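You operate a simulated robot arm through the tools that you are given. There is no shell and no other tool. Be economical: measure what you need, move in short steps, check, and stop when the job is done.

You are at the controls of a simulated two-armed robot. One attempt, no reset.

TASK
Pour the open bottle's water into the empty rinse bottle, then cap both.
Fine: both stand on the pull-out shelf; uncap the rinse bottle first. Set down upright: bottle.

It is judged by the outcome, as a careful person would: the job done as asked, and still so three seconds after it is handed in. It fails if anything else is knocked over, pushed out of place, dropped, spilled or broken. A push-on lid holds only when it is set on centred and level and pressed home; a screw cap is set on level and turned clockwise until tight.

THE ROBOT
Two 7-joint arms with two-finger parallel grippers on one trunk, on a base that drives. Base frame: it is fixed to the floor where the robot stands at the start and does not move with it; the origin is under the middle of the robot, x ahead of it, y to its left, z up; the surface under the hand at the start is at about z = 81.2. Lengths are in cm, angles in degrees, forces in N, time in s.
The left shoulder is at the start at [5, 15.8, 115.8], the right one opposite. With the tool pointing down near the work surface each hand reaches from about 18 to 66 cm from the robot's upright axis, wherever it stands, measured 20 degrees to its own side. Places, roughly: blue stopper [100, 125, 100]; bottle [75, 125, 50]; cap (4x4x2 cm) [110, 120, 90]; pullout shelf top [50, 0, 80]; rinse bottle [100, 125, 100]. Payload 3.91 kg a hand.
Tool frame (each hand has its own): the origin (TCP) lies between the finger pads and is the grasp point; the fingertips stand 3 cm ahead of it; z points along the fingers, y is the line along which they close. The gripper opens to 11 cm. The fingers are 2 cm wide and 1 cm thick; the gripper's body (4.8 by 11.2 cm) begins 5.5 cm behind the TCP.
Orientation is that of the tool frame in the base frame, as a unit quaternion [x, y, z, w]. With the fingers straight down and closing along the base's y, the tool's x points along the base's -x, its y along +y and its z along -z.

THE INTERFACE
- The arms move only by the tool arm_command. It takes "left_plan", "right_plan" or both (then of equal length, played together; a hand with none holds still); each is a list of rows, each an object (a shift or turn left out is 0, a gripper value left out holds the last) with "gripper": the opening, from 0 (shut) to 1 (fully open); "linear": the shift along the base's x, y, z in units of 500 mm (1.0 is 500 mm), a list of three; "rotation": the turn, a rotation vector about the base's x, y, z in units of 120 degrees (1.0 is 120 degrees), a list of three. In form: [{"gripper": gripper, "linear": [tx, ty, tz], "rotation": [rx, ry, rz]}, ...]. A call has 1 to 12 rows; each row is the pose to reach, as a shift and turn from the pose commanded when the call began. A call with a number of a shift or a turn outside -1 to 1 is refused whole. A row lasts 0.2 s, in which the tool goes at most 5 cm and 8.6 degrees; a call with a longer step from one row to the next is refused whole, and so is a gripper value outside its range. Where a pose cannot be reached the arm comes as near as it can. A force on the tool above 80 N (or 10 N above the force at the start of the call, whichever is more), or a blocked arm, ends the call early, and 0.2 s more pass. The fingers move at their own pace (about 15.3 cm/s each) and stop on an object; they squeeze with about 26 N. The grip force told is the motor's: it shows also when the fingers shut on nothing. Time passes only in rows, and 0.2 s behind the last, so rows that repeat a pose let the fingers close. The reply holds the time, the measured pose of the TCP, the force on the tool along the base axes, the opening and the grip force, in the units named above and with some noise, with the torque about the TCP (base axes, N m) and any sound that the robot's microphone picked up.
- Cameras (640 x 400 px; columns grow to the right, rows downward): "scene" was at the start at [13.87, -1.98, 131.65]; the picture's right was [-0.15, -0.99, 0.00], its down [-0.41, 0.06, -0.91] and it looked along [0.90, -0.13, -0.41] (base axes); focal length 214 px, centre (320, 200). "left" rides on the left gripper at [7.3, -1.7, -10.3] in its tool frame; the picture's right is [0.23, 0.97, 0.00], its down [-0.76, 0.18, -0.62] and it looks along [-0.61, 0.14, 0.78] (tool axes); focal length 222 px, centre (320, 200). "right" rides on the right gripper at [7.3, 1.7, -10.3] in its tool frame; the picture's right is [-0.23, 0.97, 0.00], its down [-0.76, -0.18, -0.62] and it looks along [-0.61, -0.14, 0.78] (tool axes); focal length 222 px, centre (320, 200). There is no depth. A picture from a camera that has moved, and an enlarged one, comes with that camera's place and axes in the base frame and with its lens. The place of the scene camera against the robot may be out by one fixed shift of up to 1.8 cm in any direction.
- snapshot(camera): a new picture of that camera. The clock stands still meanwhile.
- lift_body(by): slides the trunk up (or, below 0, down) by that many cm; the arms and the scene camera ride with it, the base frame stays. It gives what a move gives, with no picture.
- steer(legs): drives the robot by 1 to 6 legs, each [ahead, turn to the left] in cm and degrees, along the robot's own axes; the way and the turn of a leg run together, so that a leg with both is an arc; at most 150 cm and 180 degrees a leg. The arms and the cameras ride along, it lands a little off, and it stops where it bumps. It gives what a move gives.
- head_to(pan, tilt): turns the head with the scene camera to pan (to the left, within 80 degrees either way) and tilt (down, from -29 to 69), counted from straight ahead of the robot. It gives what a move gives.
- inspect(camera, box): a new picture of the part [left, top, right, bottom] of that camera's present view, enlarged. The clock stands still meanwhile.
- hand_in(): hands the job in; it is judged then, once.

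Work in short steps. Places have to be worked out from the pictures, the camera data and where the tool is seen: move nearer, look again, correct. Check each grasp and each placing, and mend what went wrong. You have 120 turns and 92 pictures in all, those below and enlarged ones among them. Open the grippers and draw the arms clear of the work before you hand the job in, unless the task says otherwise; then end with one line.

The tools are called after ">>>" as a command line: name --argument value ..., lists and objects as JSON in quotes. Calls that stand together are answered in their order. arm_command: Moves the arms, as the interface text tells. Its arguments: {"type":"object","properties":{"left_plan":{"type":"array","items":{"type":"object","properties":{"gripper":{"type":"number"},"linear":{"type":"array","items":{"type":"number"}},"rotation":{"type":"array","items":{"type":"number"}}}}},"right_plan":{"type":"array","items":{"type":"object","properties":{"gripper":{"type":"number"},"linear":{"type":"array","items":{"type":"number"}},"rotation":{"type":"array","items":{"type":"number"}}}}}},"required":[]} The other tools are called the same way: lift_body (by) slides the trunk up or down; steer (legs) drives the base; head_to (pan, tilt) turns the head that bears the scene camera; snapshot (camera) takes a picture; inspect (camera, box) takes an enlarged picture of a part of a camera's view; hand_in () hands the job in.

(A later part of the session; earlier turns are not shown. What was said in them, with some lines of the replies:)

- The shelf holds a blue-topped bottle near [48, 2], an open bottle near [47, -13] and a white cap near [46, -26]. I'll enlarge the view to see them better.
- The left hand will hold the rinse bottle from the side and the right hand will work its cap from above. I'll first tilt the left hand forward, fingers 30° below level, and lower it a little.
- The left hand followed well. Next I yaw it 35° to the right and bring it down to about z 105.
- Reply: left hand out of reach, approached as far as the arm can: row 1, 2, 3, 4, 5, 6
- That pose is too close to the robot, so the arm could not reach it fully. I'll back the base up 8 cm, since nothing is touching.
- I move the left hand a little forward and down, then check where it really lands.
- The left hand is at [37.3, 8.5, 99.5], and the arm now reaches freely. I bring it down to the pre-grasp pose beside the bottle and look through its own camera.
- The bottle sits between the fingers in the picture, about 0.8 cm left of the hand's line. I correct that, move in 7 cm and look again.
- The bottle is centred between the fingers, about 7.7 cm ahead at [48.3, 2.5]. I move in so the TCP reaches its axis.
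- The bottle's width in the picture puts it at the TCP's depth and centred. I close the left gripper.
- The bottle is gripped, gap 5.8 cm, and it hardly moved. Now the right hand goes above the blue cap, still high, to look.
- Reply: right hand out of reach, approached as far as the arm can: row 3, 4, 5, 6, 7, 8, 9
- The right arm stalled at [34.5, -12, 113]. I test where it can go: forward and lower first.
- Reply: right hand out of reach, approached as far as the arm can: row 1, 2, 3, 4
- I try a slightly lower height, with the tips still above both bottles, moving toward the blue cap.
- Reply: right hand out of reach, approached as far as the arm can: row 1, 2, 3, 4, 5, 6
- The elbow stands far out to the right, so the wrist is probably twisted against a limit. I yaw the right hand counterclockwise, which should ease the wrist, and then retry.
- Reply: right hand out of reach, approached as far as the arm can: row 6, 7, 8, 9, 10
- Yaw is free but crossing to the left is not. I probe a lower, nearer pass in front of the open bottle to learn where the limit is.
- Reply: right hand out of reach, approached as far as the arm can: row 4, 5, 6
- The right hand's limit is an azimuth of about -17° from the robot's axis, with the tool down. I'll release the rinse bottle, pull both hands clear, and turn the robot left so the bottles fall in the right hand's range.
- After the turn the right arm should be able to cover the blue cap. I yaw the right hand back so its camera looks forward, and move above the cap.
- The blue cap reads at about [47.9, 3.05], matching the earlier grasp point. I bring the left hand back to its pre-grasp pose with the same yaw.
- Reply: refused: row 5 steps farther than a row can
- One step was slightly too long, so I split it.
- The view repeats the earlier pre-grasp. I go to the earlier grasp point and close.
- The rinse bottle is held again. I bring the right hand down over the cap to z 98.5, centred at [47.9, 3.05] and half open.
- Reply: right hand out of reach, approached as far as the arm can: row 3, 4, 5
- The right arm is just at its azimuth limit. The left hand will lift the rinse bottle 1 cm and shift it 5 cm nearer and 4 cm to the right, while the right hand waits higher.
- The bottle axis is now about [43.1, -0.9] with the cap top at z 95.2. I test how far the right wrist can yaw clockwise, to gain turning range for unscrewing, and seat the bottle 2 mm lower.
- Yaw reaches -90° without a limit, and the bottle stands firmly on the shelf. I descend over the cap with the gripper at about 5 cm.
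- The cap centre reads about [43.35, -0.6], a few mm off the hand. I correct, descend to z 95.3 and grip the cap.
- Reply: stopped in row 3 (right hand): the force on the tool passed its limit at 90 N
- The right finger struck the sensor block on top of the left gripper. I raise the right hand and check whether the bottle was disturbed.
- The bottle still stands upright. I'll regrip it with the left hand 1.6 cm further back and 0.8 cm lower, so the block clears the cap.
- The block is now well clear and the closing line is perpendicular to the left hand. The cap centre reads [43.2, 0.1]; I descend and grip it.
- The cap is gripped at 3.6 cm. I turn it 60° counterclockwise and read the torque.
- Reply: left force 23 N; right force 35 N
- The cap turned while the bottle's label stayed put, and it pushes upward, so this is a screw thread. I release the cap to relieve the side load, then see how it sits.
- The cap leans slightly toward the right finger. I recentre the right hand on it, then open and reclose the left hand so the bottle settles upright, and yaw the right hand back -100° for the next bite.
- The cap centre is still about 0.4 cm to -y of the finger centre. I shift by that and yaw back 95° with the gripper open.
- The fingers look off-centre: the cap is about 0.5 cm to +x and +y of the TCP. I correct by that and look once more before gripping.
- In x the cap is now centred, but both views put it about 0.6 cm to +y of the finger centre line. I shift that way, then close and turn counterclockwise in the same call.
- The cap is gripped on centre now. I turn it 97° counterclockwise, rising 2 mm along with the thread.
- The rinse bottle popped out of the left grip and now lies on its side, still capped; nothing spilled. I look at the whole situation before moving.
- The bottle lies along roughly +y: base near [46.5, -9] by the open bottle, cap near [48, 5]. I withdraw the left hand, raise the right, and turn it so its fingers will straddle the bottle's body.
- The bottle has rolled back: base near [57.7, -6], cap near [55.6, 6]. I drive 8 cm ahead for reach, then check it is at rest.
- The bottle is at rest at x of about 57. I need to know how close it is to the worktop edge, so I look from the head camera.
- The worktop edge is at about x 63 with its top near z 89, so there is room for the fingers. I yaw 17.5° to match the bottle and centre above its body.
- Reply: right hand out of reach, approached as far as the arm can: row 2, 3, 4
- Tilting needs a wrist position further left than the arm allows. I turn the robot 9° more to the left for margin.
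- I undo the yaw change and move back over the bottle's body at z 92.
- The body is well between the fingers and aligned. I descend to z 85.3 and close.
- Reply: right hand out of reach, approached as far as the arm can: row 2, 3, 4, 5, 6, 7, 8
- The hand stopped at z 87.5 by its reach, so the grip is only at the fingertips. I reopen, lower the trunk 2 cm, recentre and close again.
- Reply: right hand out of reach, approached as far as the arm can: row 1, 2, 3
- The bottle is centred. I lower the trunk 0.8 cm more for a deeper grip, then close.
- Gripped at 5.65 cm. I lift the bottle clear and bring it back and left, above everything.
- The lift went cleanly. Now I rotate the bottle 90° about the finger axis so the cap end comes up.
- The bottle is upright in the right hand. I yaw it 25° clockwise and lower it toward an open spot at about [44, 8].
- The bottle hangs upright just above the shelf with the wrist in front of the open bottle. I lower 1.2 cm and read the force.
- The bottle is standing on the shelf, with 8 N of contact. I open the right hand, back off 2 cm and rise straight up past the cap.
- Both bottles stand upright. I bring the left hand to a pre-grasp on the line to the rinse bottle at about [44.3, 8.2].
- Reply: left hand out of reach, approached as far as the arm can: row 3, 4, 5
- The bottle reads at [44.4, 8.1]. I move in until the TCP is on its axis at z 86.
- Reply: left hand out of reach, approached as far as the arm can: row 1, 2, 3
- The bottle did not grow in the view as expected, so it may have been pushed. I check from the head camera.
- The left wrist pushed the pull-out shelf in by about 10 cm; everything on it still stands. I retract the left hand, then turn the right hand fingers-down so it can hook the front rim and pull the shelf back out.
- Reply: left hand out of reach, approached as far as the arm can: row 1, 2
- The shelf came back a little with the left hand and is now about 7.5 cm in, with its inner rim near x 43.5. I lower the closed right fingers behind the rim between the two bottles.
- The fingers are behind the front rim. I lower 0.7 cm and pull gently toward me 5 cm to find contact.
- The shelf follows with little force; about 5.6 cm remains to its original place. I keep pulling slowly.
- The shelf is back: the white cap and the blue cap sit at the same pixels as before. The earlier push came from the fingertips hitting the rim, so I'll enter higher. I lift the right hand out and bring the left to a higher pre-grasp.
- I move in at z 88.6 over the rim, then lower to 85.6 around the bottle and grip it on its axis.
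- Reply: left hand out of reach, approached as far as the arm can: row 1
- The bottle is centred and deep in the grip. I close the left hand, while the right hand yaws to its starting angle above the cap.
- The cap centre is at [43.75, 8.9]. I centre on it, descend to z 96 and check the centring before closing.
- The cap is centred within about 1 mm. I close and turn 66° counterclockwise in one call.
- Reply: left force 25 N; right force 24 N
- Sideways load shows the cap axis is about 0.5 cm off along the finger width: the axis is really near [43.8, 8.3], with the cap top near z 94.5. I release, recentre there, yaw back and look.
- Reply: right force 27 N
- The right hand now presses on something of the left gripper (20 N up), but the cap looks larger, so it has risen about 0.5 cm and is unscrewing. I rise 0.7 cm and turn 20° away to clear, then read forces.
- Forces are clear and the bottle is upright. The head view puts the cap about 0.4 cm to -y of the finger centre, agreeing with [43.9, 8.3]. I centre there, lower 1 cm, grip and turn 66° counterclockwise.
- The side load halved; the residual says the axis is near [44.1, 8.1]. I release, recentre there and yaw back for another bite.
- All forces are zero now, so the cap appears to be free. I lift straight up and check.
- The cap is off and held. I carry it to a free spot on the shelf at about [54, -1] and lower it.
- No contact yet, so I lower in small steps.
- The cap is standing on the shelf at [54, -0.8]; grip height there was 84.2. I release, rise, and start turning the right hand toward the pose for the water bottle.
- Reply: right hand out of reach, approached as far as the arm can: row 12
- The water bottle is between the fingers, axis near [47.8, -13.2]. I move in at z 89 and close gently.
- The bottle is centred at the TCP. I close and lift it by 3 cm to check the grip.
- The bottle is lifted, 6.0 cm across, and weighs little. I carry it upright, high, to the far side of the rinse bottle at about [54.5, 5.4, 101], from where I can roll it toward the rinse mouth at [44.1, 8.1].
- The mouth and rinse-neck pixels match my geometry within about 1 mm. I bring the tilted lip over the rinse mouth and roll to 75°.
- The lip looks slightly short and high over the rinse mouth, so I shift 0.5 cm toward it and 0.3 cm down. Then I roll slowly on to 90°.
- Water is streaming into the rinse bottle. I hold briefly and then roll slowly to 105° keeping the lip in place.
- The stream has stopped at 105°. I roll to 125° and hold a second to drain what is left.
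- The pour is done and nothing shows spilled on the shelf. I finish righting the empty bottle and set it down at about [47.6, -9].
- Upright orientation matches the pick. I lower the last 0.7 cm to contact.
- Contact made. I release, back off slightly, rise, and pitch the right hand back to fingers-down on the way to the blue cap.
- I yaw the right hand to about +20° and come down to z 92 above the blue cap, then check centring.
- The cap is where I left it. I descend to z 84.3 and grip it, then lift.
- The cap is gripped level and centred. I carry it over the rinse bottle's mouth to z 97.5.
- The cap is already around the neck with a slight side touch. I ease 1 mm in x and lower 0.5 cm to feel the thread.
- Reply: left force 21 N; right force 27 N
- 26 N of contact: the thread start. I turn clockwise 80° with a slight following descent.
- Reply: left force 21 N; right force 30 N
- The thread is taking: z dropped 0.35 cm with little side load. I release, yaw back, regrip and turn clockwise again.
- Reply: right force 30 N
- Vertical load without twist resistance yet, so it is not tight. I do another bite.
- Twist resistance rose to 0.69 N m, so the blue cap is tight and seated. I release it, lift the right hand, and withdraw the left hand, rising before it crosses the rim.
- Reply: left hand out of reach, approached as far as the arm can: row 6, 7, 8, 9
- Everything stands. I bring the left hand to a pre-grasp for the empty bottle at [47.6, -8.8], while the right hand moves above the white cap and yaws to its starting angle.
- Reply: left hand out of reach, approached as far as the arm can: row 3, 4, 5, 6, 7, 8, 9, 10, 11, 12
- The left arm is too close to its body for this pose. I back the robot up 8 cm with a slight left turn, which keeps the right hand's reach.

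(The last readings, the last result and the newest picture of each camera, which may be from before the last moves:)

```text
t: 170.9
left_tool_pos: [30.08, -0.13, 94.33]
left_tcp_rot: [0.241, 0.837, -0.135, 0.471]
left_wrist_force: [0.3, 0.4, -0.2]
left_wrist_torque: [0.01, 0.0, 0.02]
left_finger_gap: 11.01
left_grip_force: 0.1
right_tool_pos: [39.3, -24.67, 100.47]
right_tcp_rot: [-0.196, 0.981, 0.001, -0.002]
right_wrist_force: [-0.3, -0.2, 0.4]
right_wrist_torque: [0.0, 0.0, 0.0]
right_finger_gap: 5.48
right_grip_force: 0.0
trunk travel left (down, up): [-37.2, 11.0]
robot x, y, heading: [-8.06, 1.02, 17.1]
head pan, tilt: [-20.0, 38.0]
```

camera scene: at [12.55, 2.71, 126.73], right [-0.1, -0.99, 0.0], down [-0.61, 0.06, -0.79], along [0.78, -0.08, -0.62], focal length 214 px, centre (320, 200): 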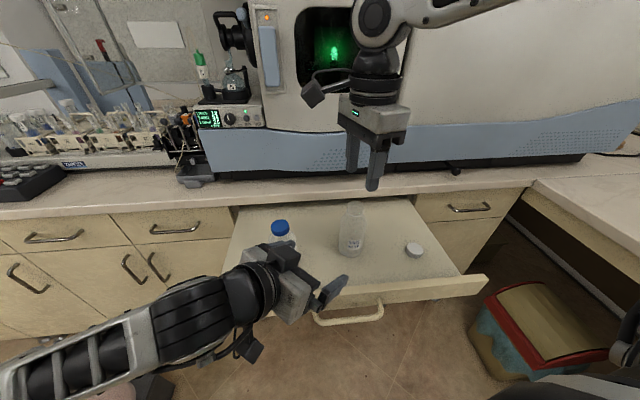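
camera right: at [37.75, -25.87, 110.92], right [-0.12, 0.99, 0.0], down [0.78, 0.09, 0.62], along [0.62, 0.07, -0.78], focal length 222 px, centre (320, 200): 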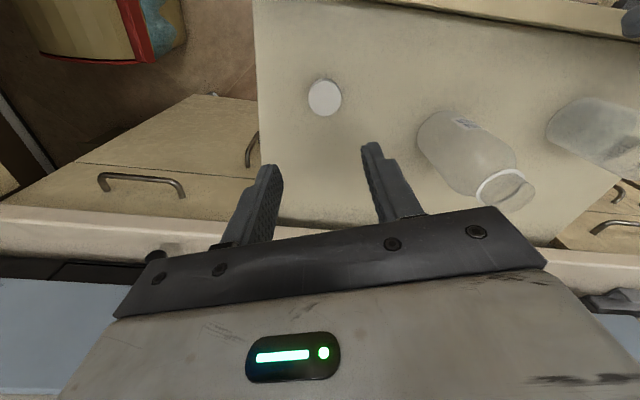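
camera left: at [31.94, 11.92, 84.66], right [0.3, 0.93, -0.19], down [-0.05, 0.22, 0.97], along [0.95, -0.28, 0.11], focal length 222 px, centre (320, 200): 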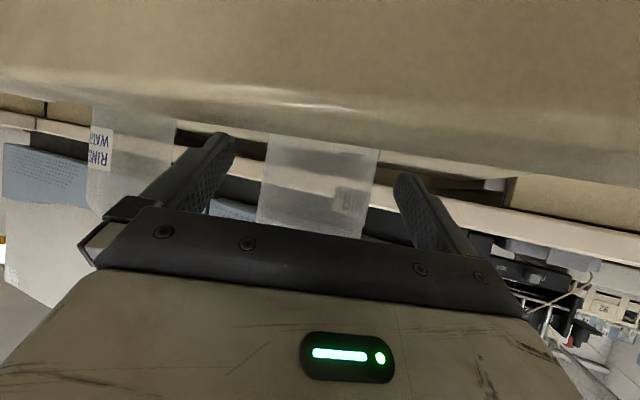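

Now the left hand goes to its pre-grasp, and the right hand lowers over the white cap to z 91.5.

>>> arm_command --left_plan '[{"linear": [0.05, -0.01, 0], "rotation": [0, 0, -0.025]}, {"linear": [0.1, -0.02, -0.02], "rotation": [0, 0, -0.025]}, {"linear": [0.146, -0.032, -0.06], "rotation": [0, 0, -0.025]}, {"linear": [0.146, -0.032, -0.106], "rotation": [0, 0, -0.025]}, {"linear": [0.146, -0.032, -0.106], "rotation": [0, 0, -0.025]}]' --right_plan '[{"linear": [0.06, 0, 0], "rotation": [0, 0, -0.025]}, {"linear": [0.11, 0.005, -0.04], "rotation": [0, 0, -0.025]}, {"linear": [0.11, 0.005, -0.1], "rotation": [0, 0, -0.025]}, {"linear": [0.11, 0.005, -0.16], "rotation": [0, 0, -0.025]}, {"linear": [0.11, 0.005, -0.18], "rotation": [0, 0, -0.025]}]'

>>> inspect --camera "right" --box '[160, 60, 480, 260]'

```text
t: 172.1
left_tool_pos: [37.55, -1.75, 88.95]
left_tcp_rot: [0.263, 0.831, -0.147, 0.467]
left_wrist_force: [-0.2, 0.5, 0.3]
left_wrist_torque: [-0.01, -0.03, 0.03]
left_finger_gap: 10.99
left_grip_force: 0.1
right_tool_pos: [44.89, -24.35, 91.39]
right_tcp_rot: [-0.169, 0.986, -0.001, -0.001]
right_wrist_force: [0.1, -0.2, 1.0]
right_wrist_torque: [-0.03, 0.01, -0.01]
right_finger_gap: 5.55
right_grip_force: 0.0
trunk travel left (down, up): [-37.2, 11.0]
robot x, y, heading: [-7.97, 1.07, 17.2]
head pan, tilt: [-20.0, 38.0]
```

```text
2.00 times, centred on (320, 160) of right
camera zoom: at [37.4, -25.21, 101.85], right [-0.11, 0.99, 0.0], down [0.78, 0.09, 0.62], along [0.62, 0.07, -0.78], focal length 444 px, centre (320, 280)
```

zoom: 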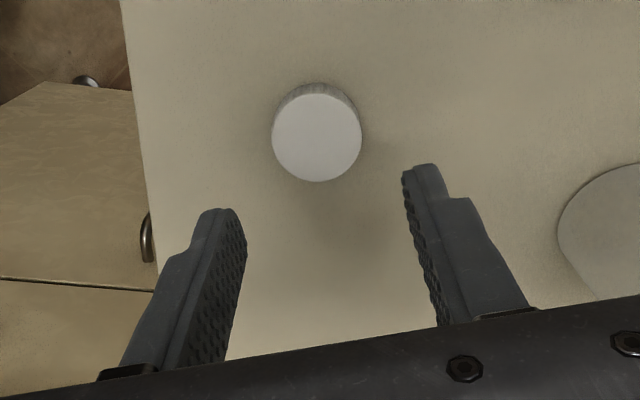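

The white cap is 0.4 cm ahead in x and 0.4 cm to -y. I correct, descend to z 84.3, grip and lift; the left hand meanwhile moves in around the empty bottle.

>>> arm_command --right_plan '[{"linear": [0.008, -0.008, -0.05]}, {"linear": [0.008, -0.008, -0.11]}, {"linear": [0.008, -0.008, -0.135]}, {"linear": [0.008, -0.008, -0.142]}, {"gripper": 0.4, "linear": [0.008, -0.008, -0.142]}, {"gripper": 0.25, "linear": [0.008, -0.008, -0.142]}, {"gripper": 0.25, "linear": [0.008, -0.008, -0.142]}, {"gripper": 0.25, "linear": [0.008, -0.008, -0.13]}, {"linear": [0.008, -0.008, -0.06]}, {"linear": [0.008, -0.008, 0.02]}, {"linear": [0.008, -0.008, 0.11]}, {"linear": [0.008, -0.008, 0.2]}]' --left_plan '[{"linear": [0.04, -0.028, 0]}, {"linear": [0.08, -0.056, 0]}, {"linear": [0.12, -0.084, 0]}, {"linear": [0.16, -0.112, 0]}, {"linear": [0.19, -0.133, 0]}, {"linear": [0.206, -0.145, 0]}, {"linear": [0.206, -0.145, -0.02]}, {"linear": [0.206, -0.145, -0.045]}, {"linear": [0.206, -0.145, -0.06]}, {"gripper": 0.65, "linear": [0.206, -0.145, -0.06]}, {"gripper": 0.5, "linear": [0.206, -0.145, -0.06]}, {"gripper": 0.3, "linear": [0.206, -0.145, -0.06]}]'

>>> inspect --camera "right" --box '[200, 80, 440, 230]'

```text
t: 174.7
left_tool_pos: [47.9, -8.97, 87.06]
left_tcp_rot: [0.262, 0.827, -0.148, 0.476]
left_wrist_force: [-2.6, 13.7, 71.3]
left_wrist_torque: [5.74, 9.48, -1.63]
left_finger_gap: 6.0
left_grip_force: 26.1
right_tool_pos: [44.87, -24.62, 101.79]
right_tcp_rot: [-0.17, 0.985, 0.0, 0.0]
right_wrist_force: [0.1, -0.1, 0.2]
right_wrist_torque: [-0.04, 0.01, -0.04]
right_finger_gap: 3.68
right_grip_force: 26.5
trunk travel left (down, up): [-37.2, 11.0]
robot x, y, heading: [-7.71, 1.38, 17.3]
head pan, tilt: [-20.0, 38.0]
```

```text
2.67 times, centred on (320, 155) of right
camera zoom: at [37.29, -25.42, 112.22], right [-0.11, 0.99, 0.0], down [0.78, 0.09, 0.63], along [0.62, 0.07, -0.78], focal length 592 px, centre (320, 320)
```

zoom: 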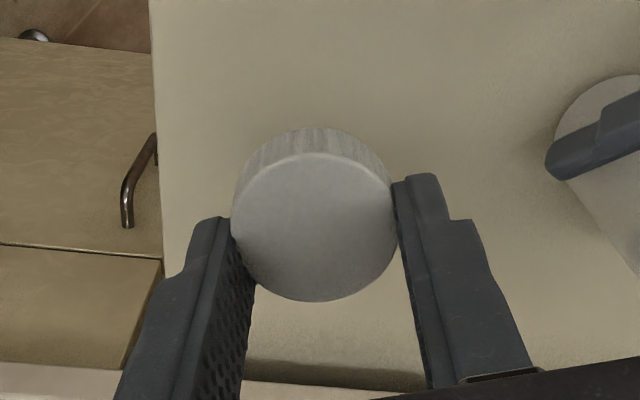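

The white cap is held. The left wrist is pressing on the shelf rim (71 N), so I open, rise to about z 88.3 and regrip the bottle there.

>>> arm_command --left_plan '[{"linear": [0, 0, 0.02]}, {"gripper": 0.7, "linear": [0, 0, 0.022]}, {"gripper": 0.7, "linear": [0, 0, 0.03]}, {"linear": [0, 0, 0.046]}, {"linear": [0, 0, 0.046]}, {"gripper": 0.6, "linear": [0, 0, 0.046]}, {"gripper": 0.45, "linear": [0, 0, 0.046]}, {"gripper": 0.3, "linear": [0, 0, 0.046]}, {"gripper": 0.3, "linear": [0, 0, 0.046]}]'

>>> inspect --camera "scene" --box '[220, 160, 460, 310]'

```text
t: 176.7
left_tool_pos: [47.61, -8.89, 88.29]
left_tcp_rot: [0.263, 0.831, -0.147, 0.467]
left_wrist_force: [-0.2, 0.2, 0.9]
left_wrist_torque: [0.01, 0.01, -0.01]
left_finger_gap: 6.0
left_grip_force: 25.9
right_tool_pos: [45.17, -24.94, 101.41]
right_tcp_rot: [-0.171, 0.985, -0.001, 0.0]
right_wrist_force: [0.2, -0.6, 0.8]
right_wrist_torque: [0.03, -0.04, -0.03]
right_finger_gap: 3.69
right_grip_force: 26.0
trunk travel left (down, up): [-37.2, 11.0]
robot x, y, heading: [-7.99, 1.4, 17.0]
head pan, tilt: [-20.0, 38.0]
```

```text
2.67 times, centred on (340, 235) of scene
camera zoom: at [5.2, 1.31, 126.73], right [-0.05, -1.0, 0.0], down [-0.61, 0.03, -0.79], along [0.79, -0.04, -0.62], focal length 572 px, centre (267, 107)
```

zoom: 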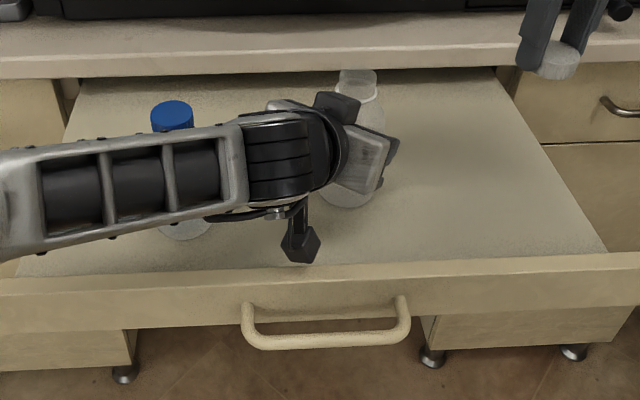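

The bottle stands upright in the left hand; its axis works out to [47.6, -8.85]. I carry the white cap above the mouth and lower it to just over the rim.

>>> arm_command --right_plan '[{"linear": [0, 0.02, 0.03]}, {"linear": [0.01, 0.09, 0.04]}, {"linear": [0.02, 0.16, 0.04]}, {"linear": [0.035, 0.23, 0.04]}, {"linear": [0.05, 0.3, 0.04]}, {"linear": [0.05, 0.318, 0.03]}, {"linear": [0.05, 0.318, 0.0]}, {"linear": [0.05, 0.318, -0.012]}, {"linear": [0.05, 0.318, -0.012]}]'

>>> inspect --camera "scene" --box '[300, 170, 420, 245]'

```text
t: 178.7
left_tool_pos: [47.63, -8.95, 88.25]
left_tcp_rot: [0.264, 0.831, -0.147, 0.467]
left_wrist_force: [-0.7, -0.5, -0.4]
left_wrist_torque: [0.01, -0.02, -0.02]
left_finger_gap: 5.98
left_grip_force: 26.6
right_tool_pos: [47.7, -8.75, 101.01]
right_tcp_rot: [-0.17, 0.985, 0.0, -0.001]
right_wrist_force: [-0.1, 0.4, -0.1]
right_wrist_torque: [0.0, -0.01, 0.04]
right_finger_gap: 3.69
right_grip_force: 26.1
trunk travel left (down, up): [-37.2, 11.0]
robot x, y, heading: [-7.76, 1.15, 17.0]
head pan, tilt: [-20.0, 38.0]
```

```text
5.33 times, centred on (360, 208) of scene
camera zoom: at [5.2, 1.31, 126.73], right [-0.05, -1.0, 0.0], down [-0.61, 0.03, -0.79], along [0.79, -0.04, -0.62], focal length 1144 px, centre (107, 160)
```

zoom: 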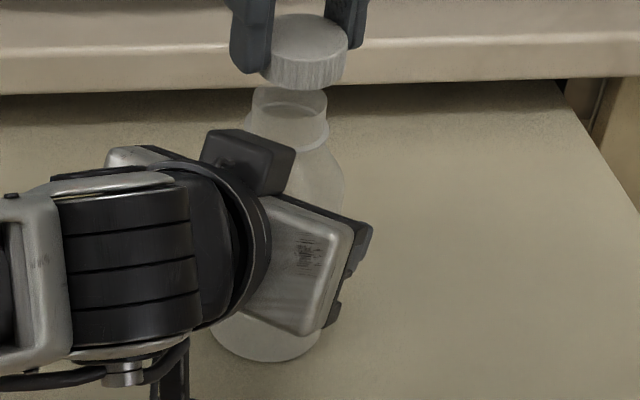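

The head view shows the cap about 0.4 cm to -y of the neck's line. I shift +y 0.42 and -x 0.2 cm, then lower 1.2 cm and feel.

>>> arm_command --right_plan '[{"linear": [-0.002, 0.006, 0]}, {"linear": [-0.004, 0.0085, -0.004]}, {"linear": [-0.004, 0.0085, -0.012]}, {"linear": [-0.004, 0.0085, -0.02]}, {"linear": [-0.004, 0.0085, -0.024]}, {"linear": [-0.004, 0.0085, -0.024]}]'

```text
t: 180.1
left_tool_pos: [47.73, -8.97, 88.27]
left_tcp_rot: [0.263, 0.831, -0.147, 0.467]
left_wrist_force: [-0.3, -0.1, -0.5]
left_wrist_torque: [-0.03, 0.0, 0.01]
left_finger_gap: 5.98
left_grip_force: 26.2
right_tool_pos: [47.54, -8.54, 99.8]
right_tcp_rot: [-0.171, 0.985, 0.0, -0.001]
right_wrist_force: [-0.6, 0.7, 0.1]
right_wrist_torque: [0.04, -0.01, 0.0]
right_finger_gap: 3.68
right_grip_force: 26.6
trunk travel left (down, up): [-37.2, 11.0]
robot x, y, heading: [-8.17, 1.32, 17.2]
head pan, tilt: [-20.0, 38.0]
```

No contact yet at z 99.8. I lower another 0.8 cm.

>>> arm_command --right_plan '[{"linear": [0, 0, -0.005]}, {"linear": [0, 0, -0.01]}, {"linear": [0, 0, -0.016]}, {"linear": [0, 0, -0.016]}]'

```text
t: 181.1
left_tool_pos: [47.61, -8.94, 88.25]
left_tcp_rot: [0.263, 0.831, -0.148, 0.467]
left_wrist_force: [-2.7, -0.3, -0.8]
left_wrist_torque: [-0.03, -0.18, -0.01]
left_finger_gap: 6.01
left_grip_force: 25.9
right_tool_pos: [47.49, -8.46, 98.83]
right_tcp_rot: [-0.17, 0.985, 0.0, 0.0]
right_wrist_force: [2.6, -0.2, 0.5]
right_wrist_torque: [0.02, -0.07, 0.01]
right_finger_gap: 3.68
right_grip_force: 26.0
trunk travel left (down, up): [-37.2, 11.0]
robot x, y, heading: [-7.81, 1.39, 17.1]
head pan, tilt: [-20.0, 38.0]
```

A slight +x touch means the cap is over the neck. I ease +x 1 mm and lower 0.7 cm more.

>>> arm_command --right_plan '[{"linear": [0.002, 0, -0.004]}, {"linear": [0.002, 0, -0.008]}, {"linear": [0.002, 0, -0.012]}, {"linear": [0.002, 0, -0.014]}, {"linear": [0.002, 0, -0.014]}]'

```text
t: 182.3
left_tool_pos: [47.67, -8.82, 88.22]
left_tcp_rot: [0.263, 0.831, -0.147, 0.467]
left_wrist_force: [4.5, -3.6, -11.5]
left_wrist_torque: [-0.47, -0.25, -0.06]
left_finger_gap: 5.97
left_grip_force: 25.9
right_tool_pos: [47.6, -8.55, 98.34]
right_tcp_rot: [-0.17, 0.985, 0.001, 0.001]
right_wrist_force: [-3.3, 0.9, 17.5]
right_wrist_torque: [0.51, 0.44, 0.01]
right_finger_gap: 3.69
right_grip_force: 25.9
trunk travel left (down, up): [-37.2, 11.0]
robot x, y, heading: [-7.77, 1.24, 17.0]
head pan, tilt: [-20.0, 38.0]
```

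17 N of contact at z 98.3, the thread start. I turn clockwise 80° with a slight descent.

>>> arm_command --right_plan '[{"rotation": [0, 0, -0.06]}, {"rotation": [0, 0, -0.12]}, {"linear": [0, 0, -0.001], "rotation": [0, 0, -0.18]}, {"linear": [0, 0, -0.001], "rotation": [0, 0, -0.24]}, {"linear": [0, 0, -0.002], "rotation": [0, 0, -0.3]}, {"linear": [0, 0, -0.002], "rotation": [0, 0, -0.36]}, {"linear": [0, 0, -0.003], "rotation": [0, 0, -0.42]}, {"linear": [0, 0, -0.003], "rotation": [0, 0, -0.49]}, {"linear": [0, 0, -0.004], "rotation": [0, 0, -0.56]}, {"linear": [0, 0, -0.004], "rotation": [0, 0, -0.63]}, {"linear": [0, 0, -0.004], "rotation": [0, 0, -0.68]}]'

```text
t: 184.7
left_tool_pos: [47.88, -8.64, 88.22]
left_tcp_rot: [0.261, 0.832, -0.145, 0.468]
left_wrist_force: [0.7, 16.9, -9.6]
left_wrist_torque: [-1.07, 0.41, -0.06]
left_finger_gap: 5.99
left_grip_force: 26.3
right_tool_pos: [47.54, -8.51, 98.05]
right_tcp_rot: [0.515, 0.857, 0.0, 0.0]
right_wrist_force: [-2.1, -19.8, 20.8]
right_wrist_torque: [-0.79, -0.08, 0.04]
right_finger_gap: 3.72
right_grip_force: 25.8
trunk travel left (down, up): [-37.2, 11.0]
robot x, y, heading: [-8.24, 0.96, 17.3]
head pan, tilt: [-20.0, 38.0]
```

There is a 20 N side load: the grip is off by about 0.35 cm and the bottle axis is near [47.3, -8.75]. I release, recentre there, yaw back and take the next bite.

>>> arm_command --right_plan '[{"gripper": 0.48, "linear": [0, -0.003, 0.003]}, {"gripper": 0.48, "linear": [-0.004, -0.005, 0.003], "rotation": [0, 0, 0.02]}, {"linear": [-0.005, -0.005, 0.003], "rotation": [0, 0, 0.09]}, {"linear": [-0.005, -0.005, 0.003], "rotation": [0, 0, 0.16]}, {"linear": [-0.005, -0.005, 0.003], "rotation": [0, 0, 0.23]}, {"linear": [-0.005, -0.005, 0.003], "rotation": [0, 0, 0.3]}, {"linear": [-0.005, -0.005, 0.003], "rotation": [0, 0, 0.37]}, {"linear": [-0.005, -0.005, 0.003], "rotation": [0, 0, 0.44]}, {"linear": [-0.005, -0.005, 0.003], "rotation": [0, 0, 0.51]}, {"linear": [-0.005, -0.005, 0.003], "rotation": [0, 0, 0.58]}, {"linear": [-0.005, -0.005, 0.002], "rotation": [0, 0, 0.65]}, {"linear": [-0.005, -0.005, 0], "rotation": [0, 0, 0.68]}]'

>>> arm_command --right_plan '[{"gripper": 0.36}, {"gripper": 0.22}, {"gripper": 0.22}, {"rotation": [0, 0, -0.06]}, {"linear": [0, 0, -0.001], "rotation": [0, 0, -0.13]}, {"linear": [0, 0, -0.002], "rotation": [0, 0, -0.2]}, {"linear": [0, 0, -0.003], "rotation": [0, 0, -0.27]}, {"linear": [0, 0, -0.004], "rotation": [0, 0, -0.34]}, {"linear": [0, 0, -0.005], "rotation": [0, 0, -0.41]}, {"linear": [0, 0, -0.006], "rotation": [0, 0, -0.48]}, {"linear": [0, 0, -0.007], "rotation": [0, 0, -0.55]}, {"linear": [0, 0, -0.008], "rotation": [0, 0, -0.62]}]'

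```text
t: 187.3
left_tool_pos: [47.21, -9.45, 88.29]
left_tcp_rot: [0.268, 0.83, -0.151, 0.466]
left_wrist_force: [-23.7, -12.6, 0.5]
left_wrist_torque: [0.85, -2.05, 0.9]
left_finger_gap: 6.0
left_grip_force: 26.0
right_tool_pos: [47.57, -8.63, 98.19]
right_tcp_rot: [-0.171, 0.985, 0.004, 0.008]
right_wrist_force: [25.2, 12.6, 6.5]
right_wrist_torque: [0.45, -0.65, -0.81]
right_finger_gap: 5.42
right_grip_force: 1.3
trunk travel left (down, up): [-37.2, 11.0]
robot x, y, heading: [-8.14, 0.93, 17.1]
head pan, tilt: [-20.0, 38.0]
```

```text
t: 189.9
left_tool_pos: [47.74, -8.79, 88.25]
left_tcp_rot: [0.261, 0.832, -0.145, 0.467]
left_wrist_force: [-7.7, 3.7, -14.5]
left_wrist_torque: [-0.67, -0.07, 0.11]
left_finger_gap: 6.0
left_grip_force: 25.6
right_tool_pos: [47.23, -8.76, 98.07]
right_tcp_rot: [0.462, 0.887, 0.003, 0.002]
right_wrist_force: [5.3, -8.1, 30.0]
right_wrist_torque: [-0.2, -0.07, -0.03]
right_finger_gap: 3.78
right_grip_force: 25.8
trunk travel left (down, up): [-37.2, 11.0]
robot x, y, heading: [-7.97, 0.71, 17.2]
head pan, tilt: [-20.0, 38.0]
```

Not tight yet, and the yaw-back brushed the left block, so I limit that range. I run two more smaller bites.

>>> arm_command --right_plan '[{"gripper": 0.48, "linear": [0, -0.001, 0.003]}, {"gripper": 0.48, "linear": [0.001, -0.002, 0.006]}, {"linear": [0.001, -0.002, 0.006], "rotation": [0, 0, 0.07]}, {"linear": [0.001, -0.002, 0.006], "rotation": [0, 0, 0.14]}, {"linear": [0.001, -0.002, 0.006], "rotation": [0, 0, 0.21]}, {"linear": [0.001, -0.002, 0.006], "rotation": [0, 0, 0.28]}, {"linear": [0.001, -0.002, 0.006], "rotation": [0, 0, 0.35]}, {"linear": [0.001, -0.002, 0.006], "rotation": [0, 0, 0.42]}, {"linear": [0.001, -0.002, 0.004], "rotation": [0, 0, 0.47]}, {"linear": [0.001, -0.002, 0.002], "rotation": [0, 0, 0.47]}]'

>>> arm_command --right_plan '[{"gripper": 0.36}, {"gripper": 0.22}, {"gripper": 0.22}, {"rotation": [0, 0, -0.06]}, {"linear": [0, 0, -0.001], "rotation": [0, 0, -0.13]}, {"linear": [0, 0, -0.002], "rotation": [0, 0, -0.2]}, {"linear": [0, 0, -0.003], "rotation": [0, 0, -0.27]}, {"linear": [0, 0, -0.004], "rotation": [0, 0, -0.34]}, {"linear": [0, 0, -0.005], "rotation": [0, 0, -0.41]}, {"linear": [0, 0, -0.006], "rotation": [0, 0, -0.48]}, {"linear": [0, 0, -0.007], "rotation": [0, 0, -0.55]}]'

>>> arm_command --right_plan '[{"gripper": 0.48, "linear": [0, 0, 0.003]}, {"gripper": 0.48, "linear": [0, 0, 0.006]}, {"linear": [0, 0, 0.006], "rotation": [0, 0, 0.07]}, {"linear": [0, 0, 0.006], "rotation": [0, 0, 0.14]}, {"linear": [0, 0, 0.006], "rotation": [0, 0, 0.21]}, {"linear": [0, 0, 0.006], "rotation": [0, 0, 0.28]}, {"linear": [0, 0, 0.006], "rotation": [0, 0, 0.35]}, {"linear": [0, 0, 0.006], "rotation": [0, 0, 0.42]}, {"linear": [0, 0, 0.006], "rotation": [0, 0, 0.49]}, {"linear": [0, 0, 0.004], "rotation": [0, 0, 0.55]}, {"linear": [0, 0, 0.002], "rotation": [0, 0, 0.55]}]'

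>>> arm_command --right_plan '[{"gripper": 0.36}, {"gripper": 0.22}, {"gripper": 0.22}, {"rotation": [0, 0, -0.06]}, {"linear": [0, 0, -0.001], "rotation": [0, 0, -0.13]}, {"linear": [0, 0, -0.002], "rotation": [0, 0, -0.2]}, {"linear": [0, 0, -0.003], "rotation": [0, 0, -0.27]}, {"linear": [0, 0, -0.004], "rotation": [0, 0, -0.34]}, {"linear": [0, 0, -0.005], "rotation": [0, 0, -0.41]}, {"linear": [0, 0, -0.006], "rotation": [0, 0, -0.48]}, {"linear": [0, 0, -0.007], "rotation": [0, 0, -0.55]}]'

```text
t: 192.1
left_tool_pos: [47.6, -9.07, 88.28]
left_tcp_rot: [0.263, 0.831, -0.148, 0.467]
left_wrist_force: [-5.4, 1.0, 1.1]
left_wrist_torque: [-0.06, -0.47, 0.13]
left_finger_gap: 5.98
left_grip_force: 26.3
right_tool_pos: [47.35, -9.02, 97.86]
right_tcp_rot: [-0.015, 1.0, 0.001, 0.001]
right_wrist_force: [6.4, -0.9, 4.0]
right_wrist_torque: [0.07, -0.17, -0.17]
right_finger_gap: 5.22
right_grip_force: 0.1
trunk travel left (down, up): [-37.2, 11.0]
robot x, y, heading: [-7.85, 0.95, 17.0]
head pan, tilt: [-20.0, 38.0]
```

```text
t: 194.5
left_tool_pos: [47.67, -8.86, 88.25]
left_tcp_rot: [0.263, 0.832, -0.146, 0.467]
left_wrist_force: [6.5, -10.2, -10.9]
left_wrist_torque: [0.05, 0.52, 0.11]
left_finger_gap: 5.99
left_grip_force: 26.3
right_tool_pos: [47.33, -8.88, 97.67]
right_tcp_rot: [0.533, 0.846, 0.002, -0.001]
right_wrist_force: [-7.7, 6.5, 22.6]
right_wrist_torque: [0.35, 0.41, 0.02]
right_finger_gap: 3.68
right_grip_force: 25.7
trunk travel left (down, up): [-37.2, 11.0]
robot x, y, heading: [-8.08, 1.33, 17.1]
head pan, tilt: [-20.0, 38.0]
```

```text
t: 196.9
left_tool_pos: [47.73, -9.06, 88.26]
left_tcp_rot: [0.263, 0.831, -0.147, 0.467]
left_wrist_force: [-4.2, 1.6, -0.7]
left_wrist_torque: [-0.03, -0.46, 0.12]
left_finger_gap: 6.0
left_grip_force: 25.6
right_tool_pos: [47.38, -8.78, 97.46]
right_tcp_rot: [-0.014, 1.0, 0.001, 0.001]
right_wrist_force: [7.2, 0.2, 3.2]
right_wrist_torque: [0.09, -0.06, -0.17]
right_finger_gap: 5.25
right_grip_force: 0.0
trunk travel left (down, up): [-37.2, 11.0]
robot x, y, heading: [-7.67, 1.05, 17.1]
head pan, tilt: [-20.0, 38.0]
```

```text
t: 199.3
left_tool_pos: [47.63, -8.99, 88.44]
left_tcp_rot: [0.263, 0.831, -0.147, 0.467]
left_wrist_force: [-4.2, -2.8, -2.7]
left_wrist_torque: [0.04, -0.04, -0.69]
left_finger_gap: 6.03
left_grip_force: 26.2
right_tool_pos: [47.35, -8.87, 97.18]
right_tcp_rot: [0.533, 0.846, 0.001, 0.0]
right_wrist_force: [3.4, 1.3, 12.5]
right_wrist_torque: [-0.02, 0.09, 0.75]
right_finger_gap: 3.73
right_grip_force: 26.2
trunk travel left (down, up): [-37.2, 11.0]
robot x, y, heading: [-7.88, 1.41, 17.2]
head pan, tilt: [-20.0, 38.0]
```

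The twist resistance is 0.75 N m, so the white cap is tight too. I release it and lift the right hand, then withdraw the left hand.

>>> arm_command --right_plan '[{"gripper": 0.48}, {"gripper": 0.5}, {"gripper": 0.5}, {"linear": [0, 0, 0.04]}, {"linear": [0, 0, 0.1]}, {"linear": [0, 0, 0.18]}, {"linear": [0, 0, 0.24]}, {"linear": [0, -0.05, 0.26]}, {"linear": [0, -0.1, 0.26]}, {"linear": [-0.04, -0.16, 0.26]}, {"linear": [-0.1, -0.2, 0.26]}, {"linear": [-0.16, -0.24, 0.26]}]' --left_plan '[{}, {}, {"gripper": 0.8}, {"gripper": 1}, {"gripper": 1}, {"linear": [-0.03, 0.02, 0]}, {"linear": [-0.07, 0.049, 0]}, {"linear": [-0.11, 0.077, 0.005]}, {"linear": [-0.15, 0.105, 0.02]}, {"linear": [-0.2, 0.14, 0.04]}, {"linear": [-0.26, 0.18, 0.07]}, {"linear": [-0.28, 0.21, 0.12]}]'

>>> snapshot --camera "scene"

```text
t: 201.9
left_tool_pos: [33.56, 1.55, 94.3]
left_tcp_rot: [0.263, 0.831, -0.147, 0.468]
left_wrist_force: [0.4, 0.4, 0.1]
left_wrist_torque: [-0.01, 0.01, -0.01]
left_finger_gap: 10.99
left_grip_force: 0.0
right_tool_pos: [39.36, -20.77, 110.21]
right_tcp_rot: [0.533, 0.846, 0.001, 0.0]
right_wrist_force: [-0.7, 0.0, 0.7]
right_wrist_torque: [0.01, -0.01, 0.0]
right_finger_gap: 5.49
right_grip_force: 0.1
trunk travel left (down, up): [-37.2, 11.0]
robot x, y, heading: [-8.03, 1.24, 17.1]
head pan, tilt: [-20.0, 38.0]
```

```text
refused: no pictures are left
```

The arms are clear of the work and no pictures remain. Both caps ended at firm twist resistance and both bottles were released standing. I open the right gripper and draw the hands a little further back.

>>> arm_command --right_plan '[{"gripper": 1}, {"gripper": 1, "linear": [-0.05, -0.02, 0.02]}, {"linear": [-0.1, -0.04, 0.04]}, {"linear": [-0.1, -0.04, 0.04]}]' --left_plan '[{"linear": [-0.01, 0.03, 0.03]}, {"linear": [-0.02, 0.08, 0.06]}, {"linear": [-0.02, 0.14, 0.08]}, {"linear": [-0.02, 0.14, 0.08]}]'

>>> hand_in

```text
t: 202.9
left_tool_pos: [32.67, 8.53, 98.16]
left_tcp_rot: [0.263, 0.831, -0.147, 0.467]
left_wrist_force: [-0.3, -0.4, 1.1]
left_wrist_torque: [-0.03, -0.02, -0.01]
left_finger_gap: 11.02
left_grip_force: 0.1
right_tool_pos: [34.46, -22.93, 111.99]
right_tcp_rot: [0.533, 0.846, 0.0, -0.001]
right_wrist_force: [0.6, -0.2, -1.2]
right_wrist_torque: [-0.01, 0.02, -0.01]
right_finger_gap: 11.0
right_grip_force: 0.1
trunk travel left (down, up): [-37.2, 11.0]
robot x, y, heading: [-8.18, 1.3, 16.9]
head pan, tilt: [-20.0, 38.0]
```

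```text
The job is handed in.
```

I poured the water into the rinse bottle, screwed both caps tight and left both bottles upright on the shelf, but I had no pictures left to see the end state, and on the way the rinse bottle fell over while still empty and capped and I bumped the shelf in about 10 cm, then stood the bottle back up and pulled the shelf back out.
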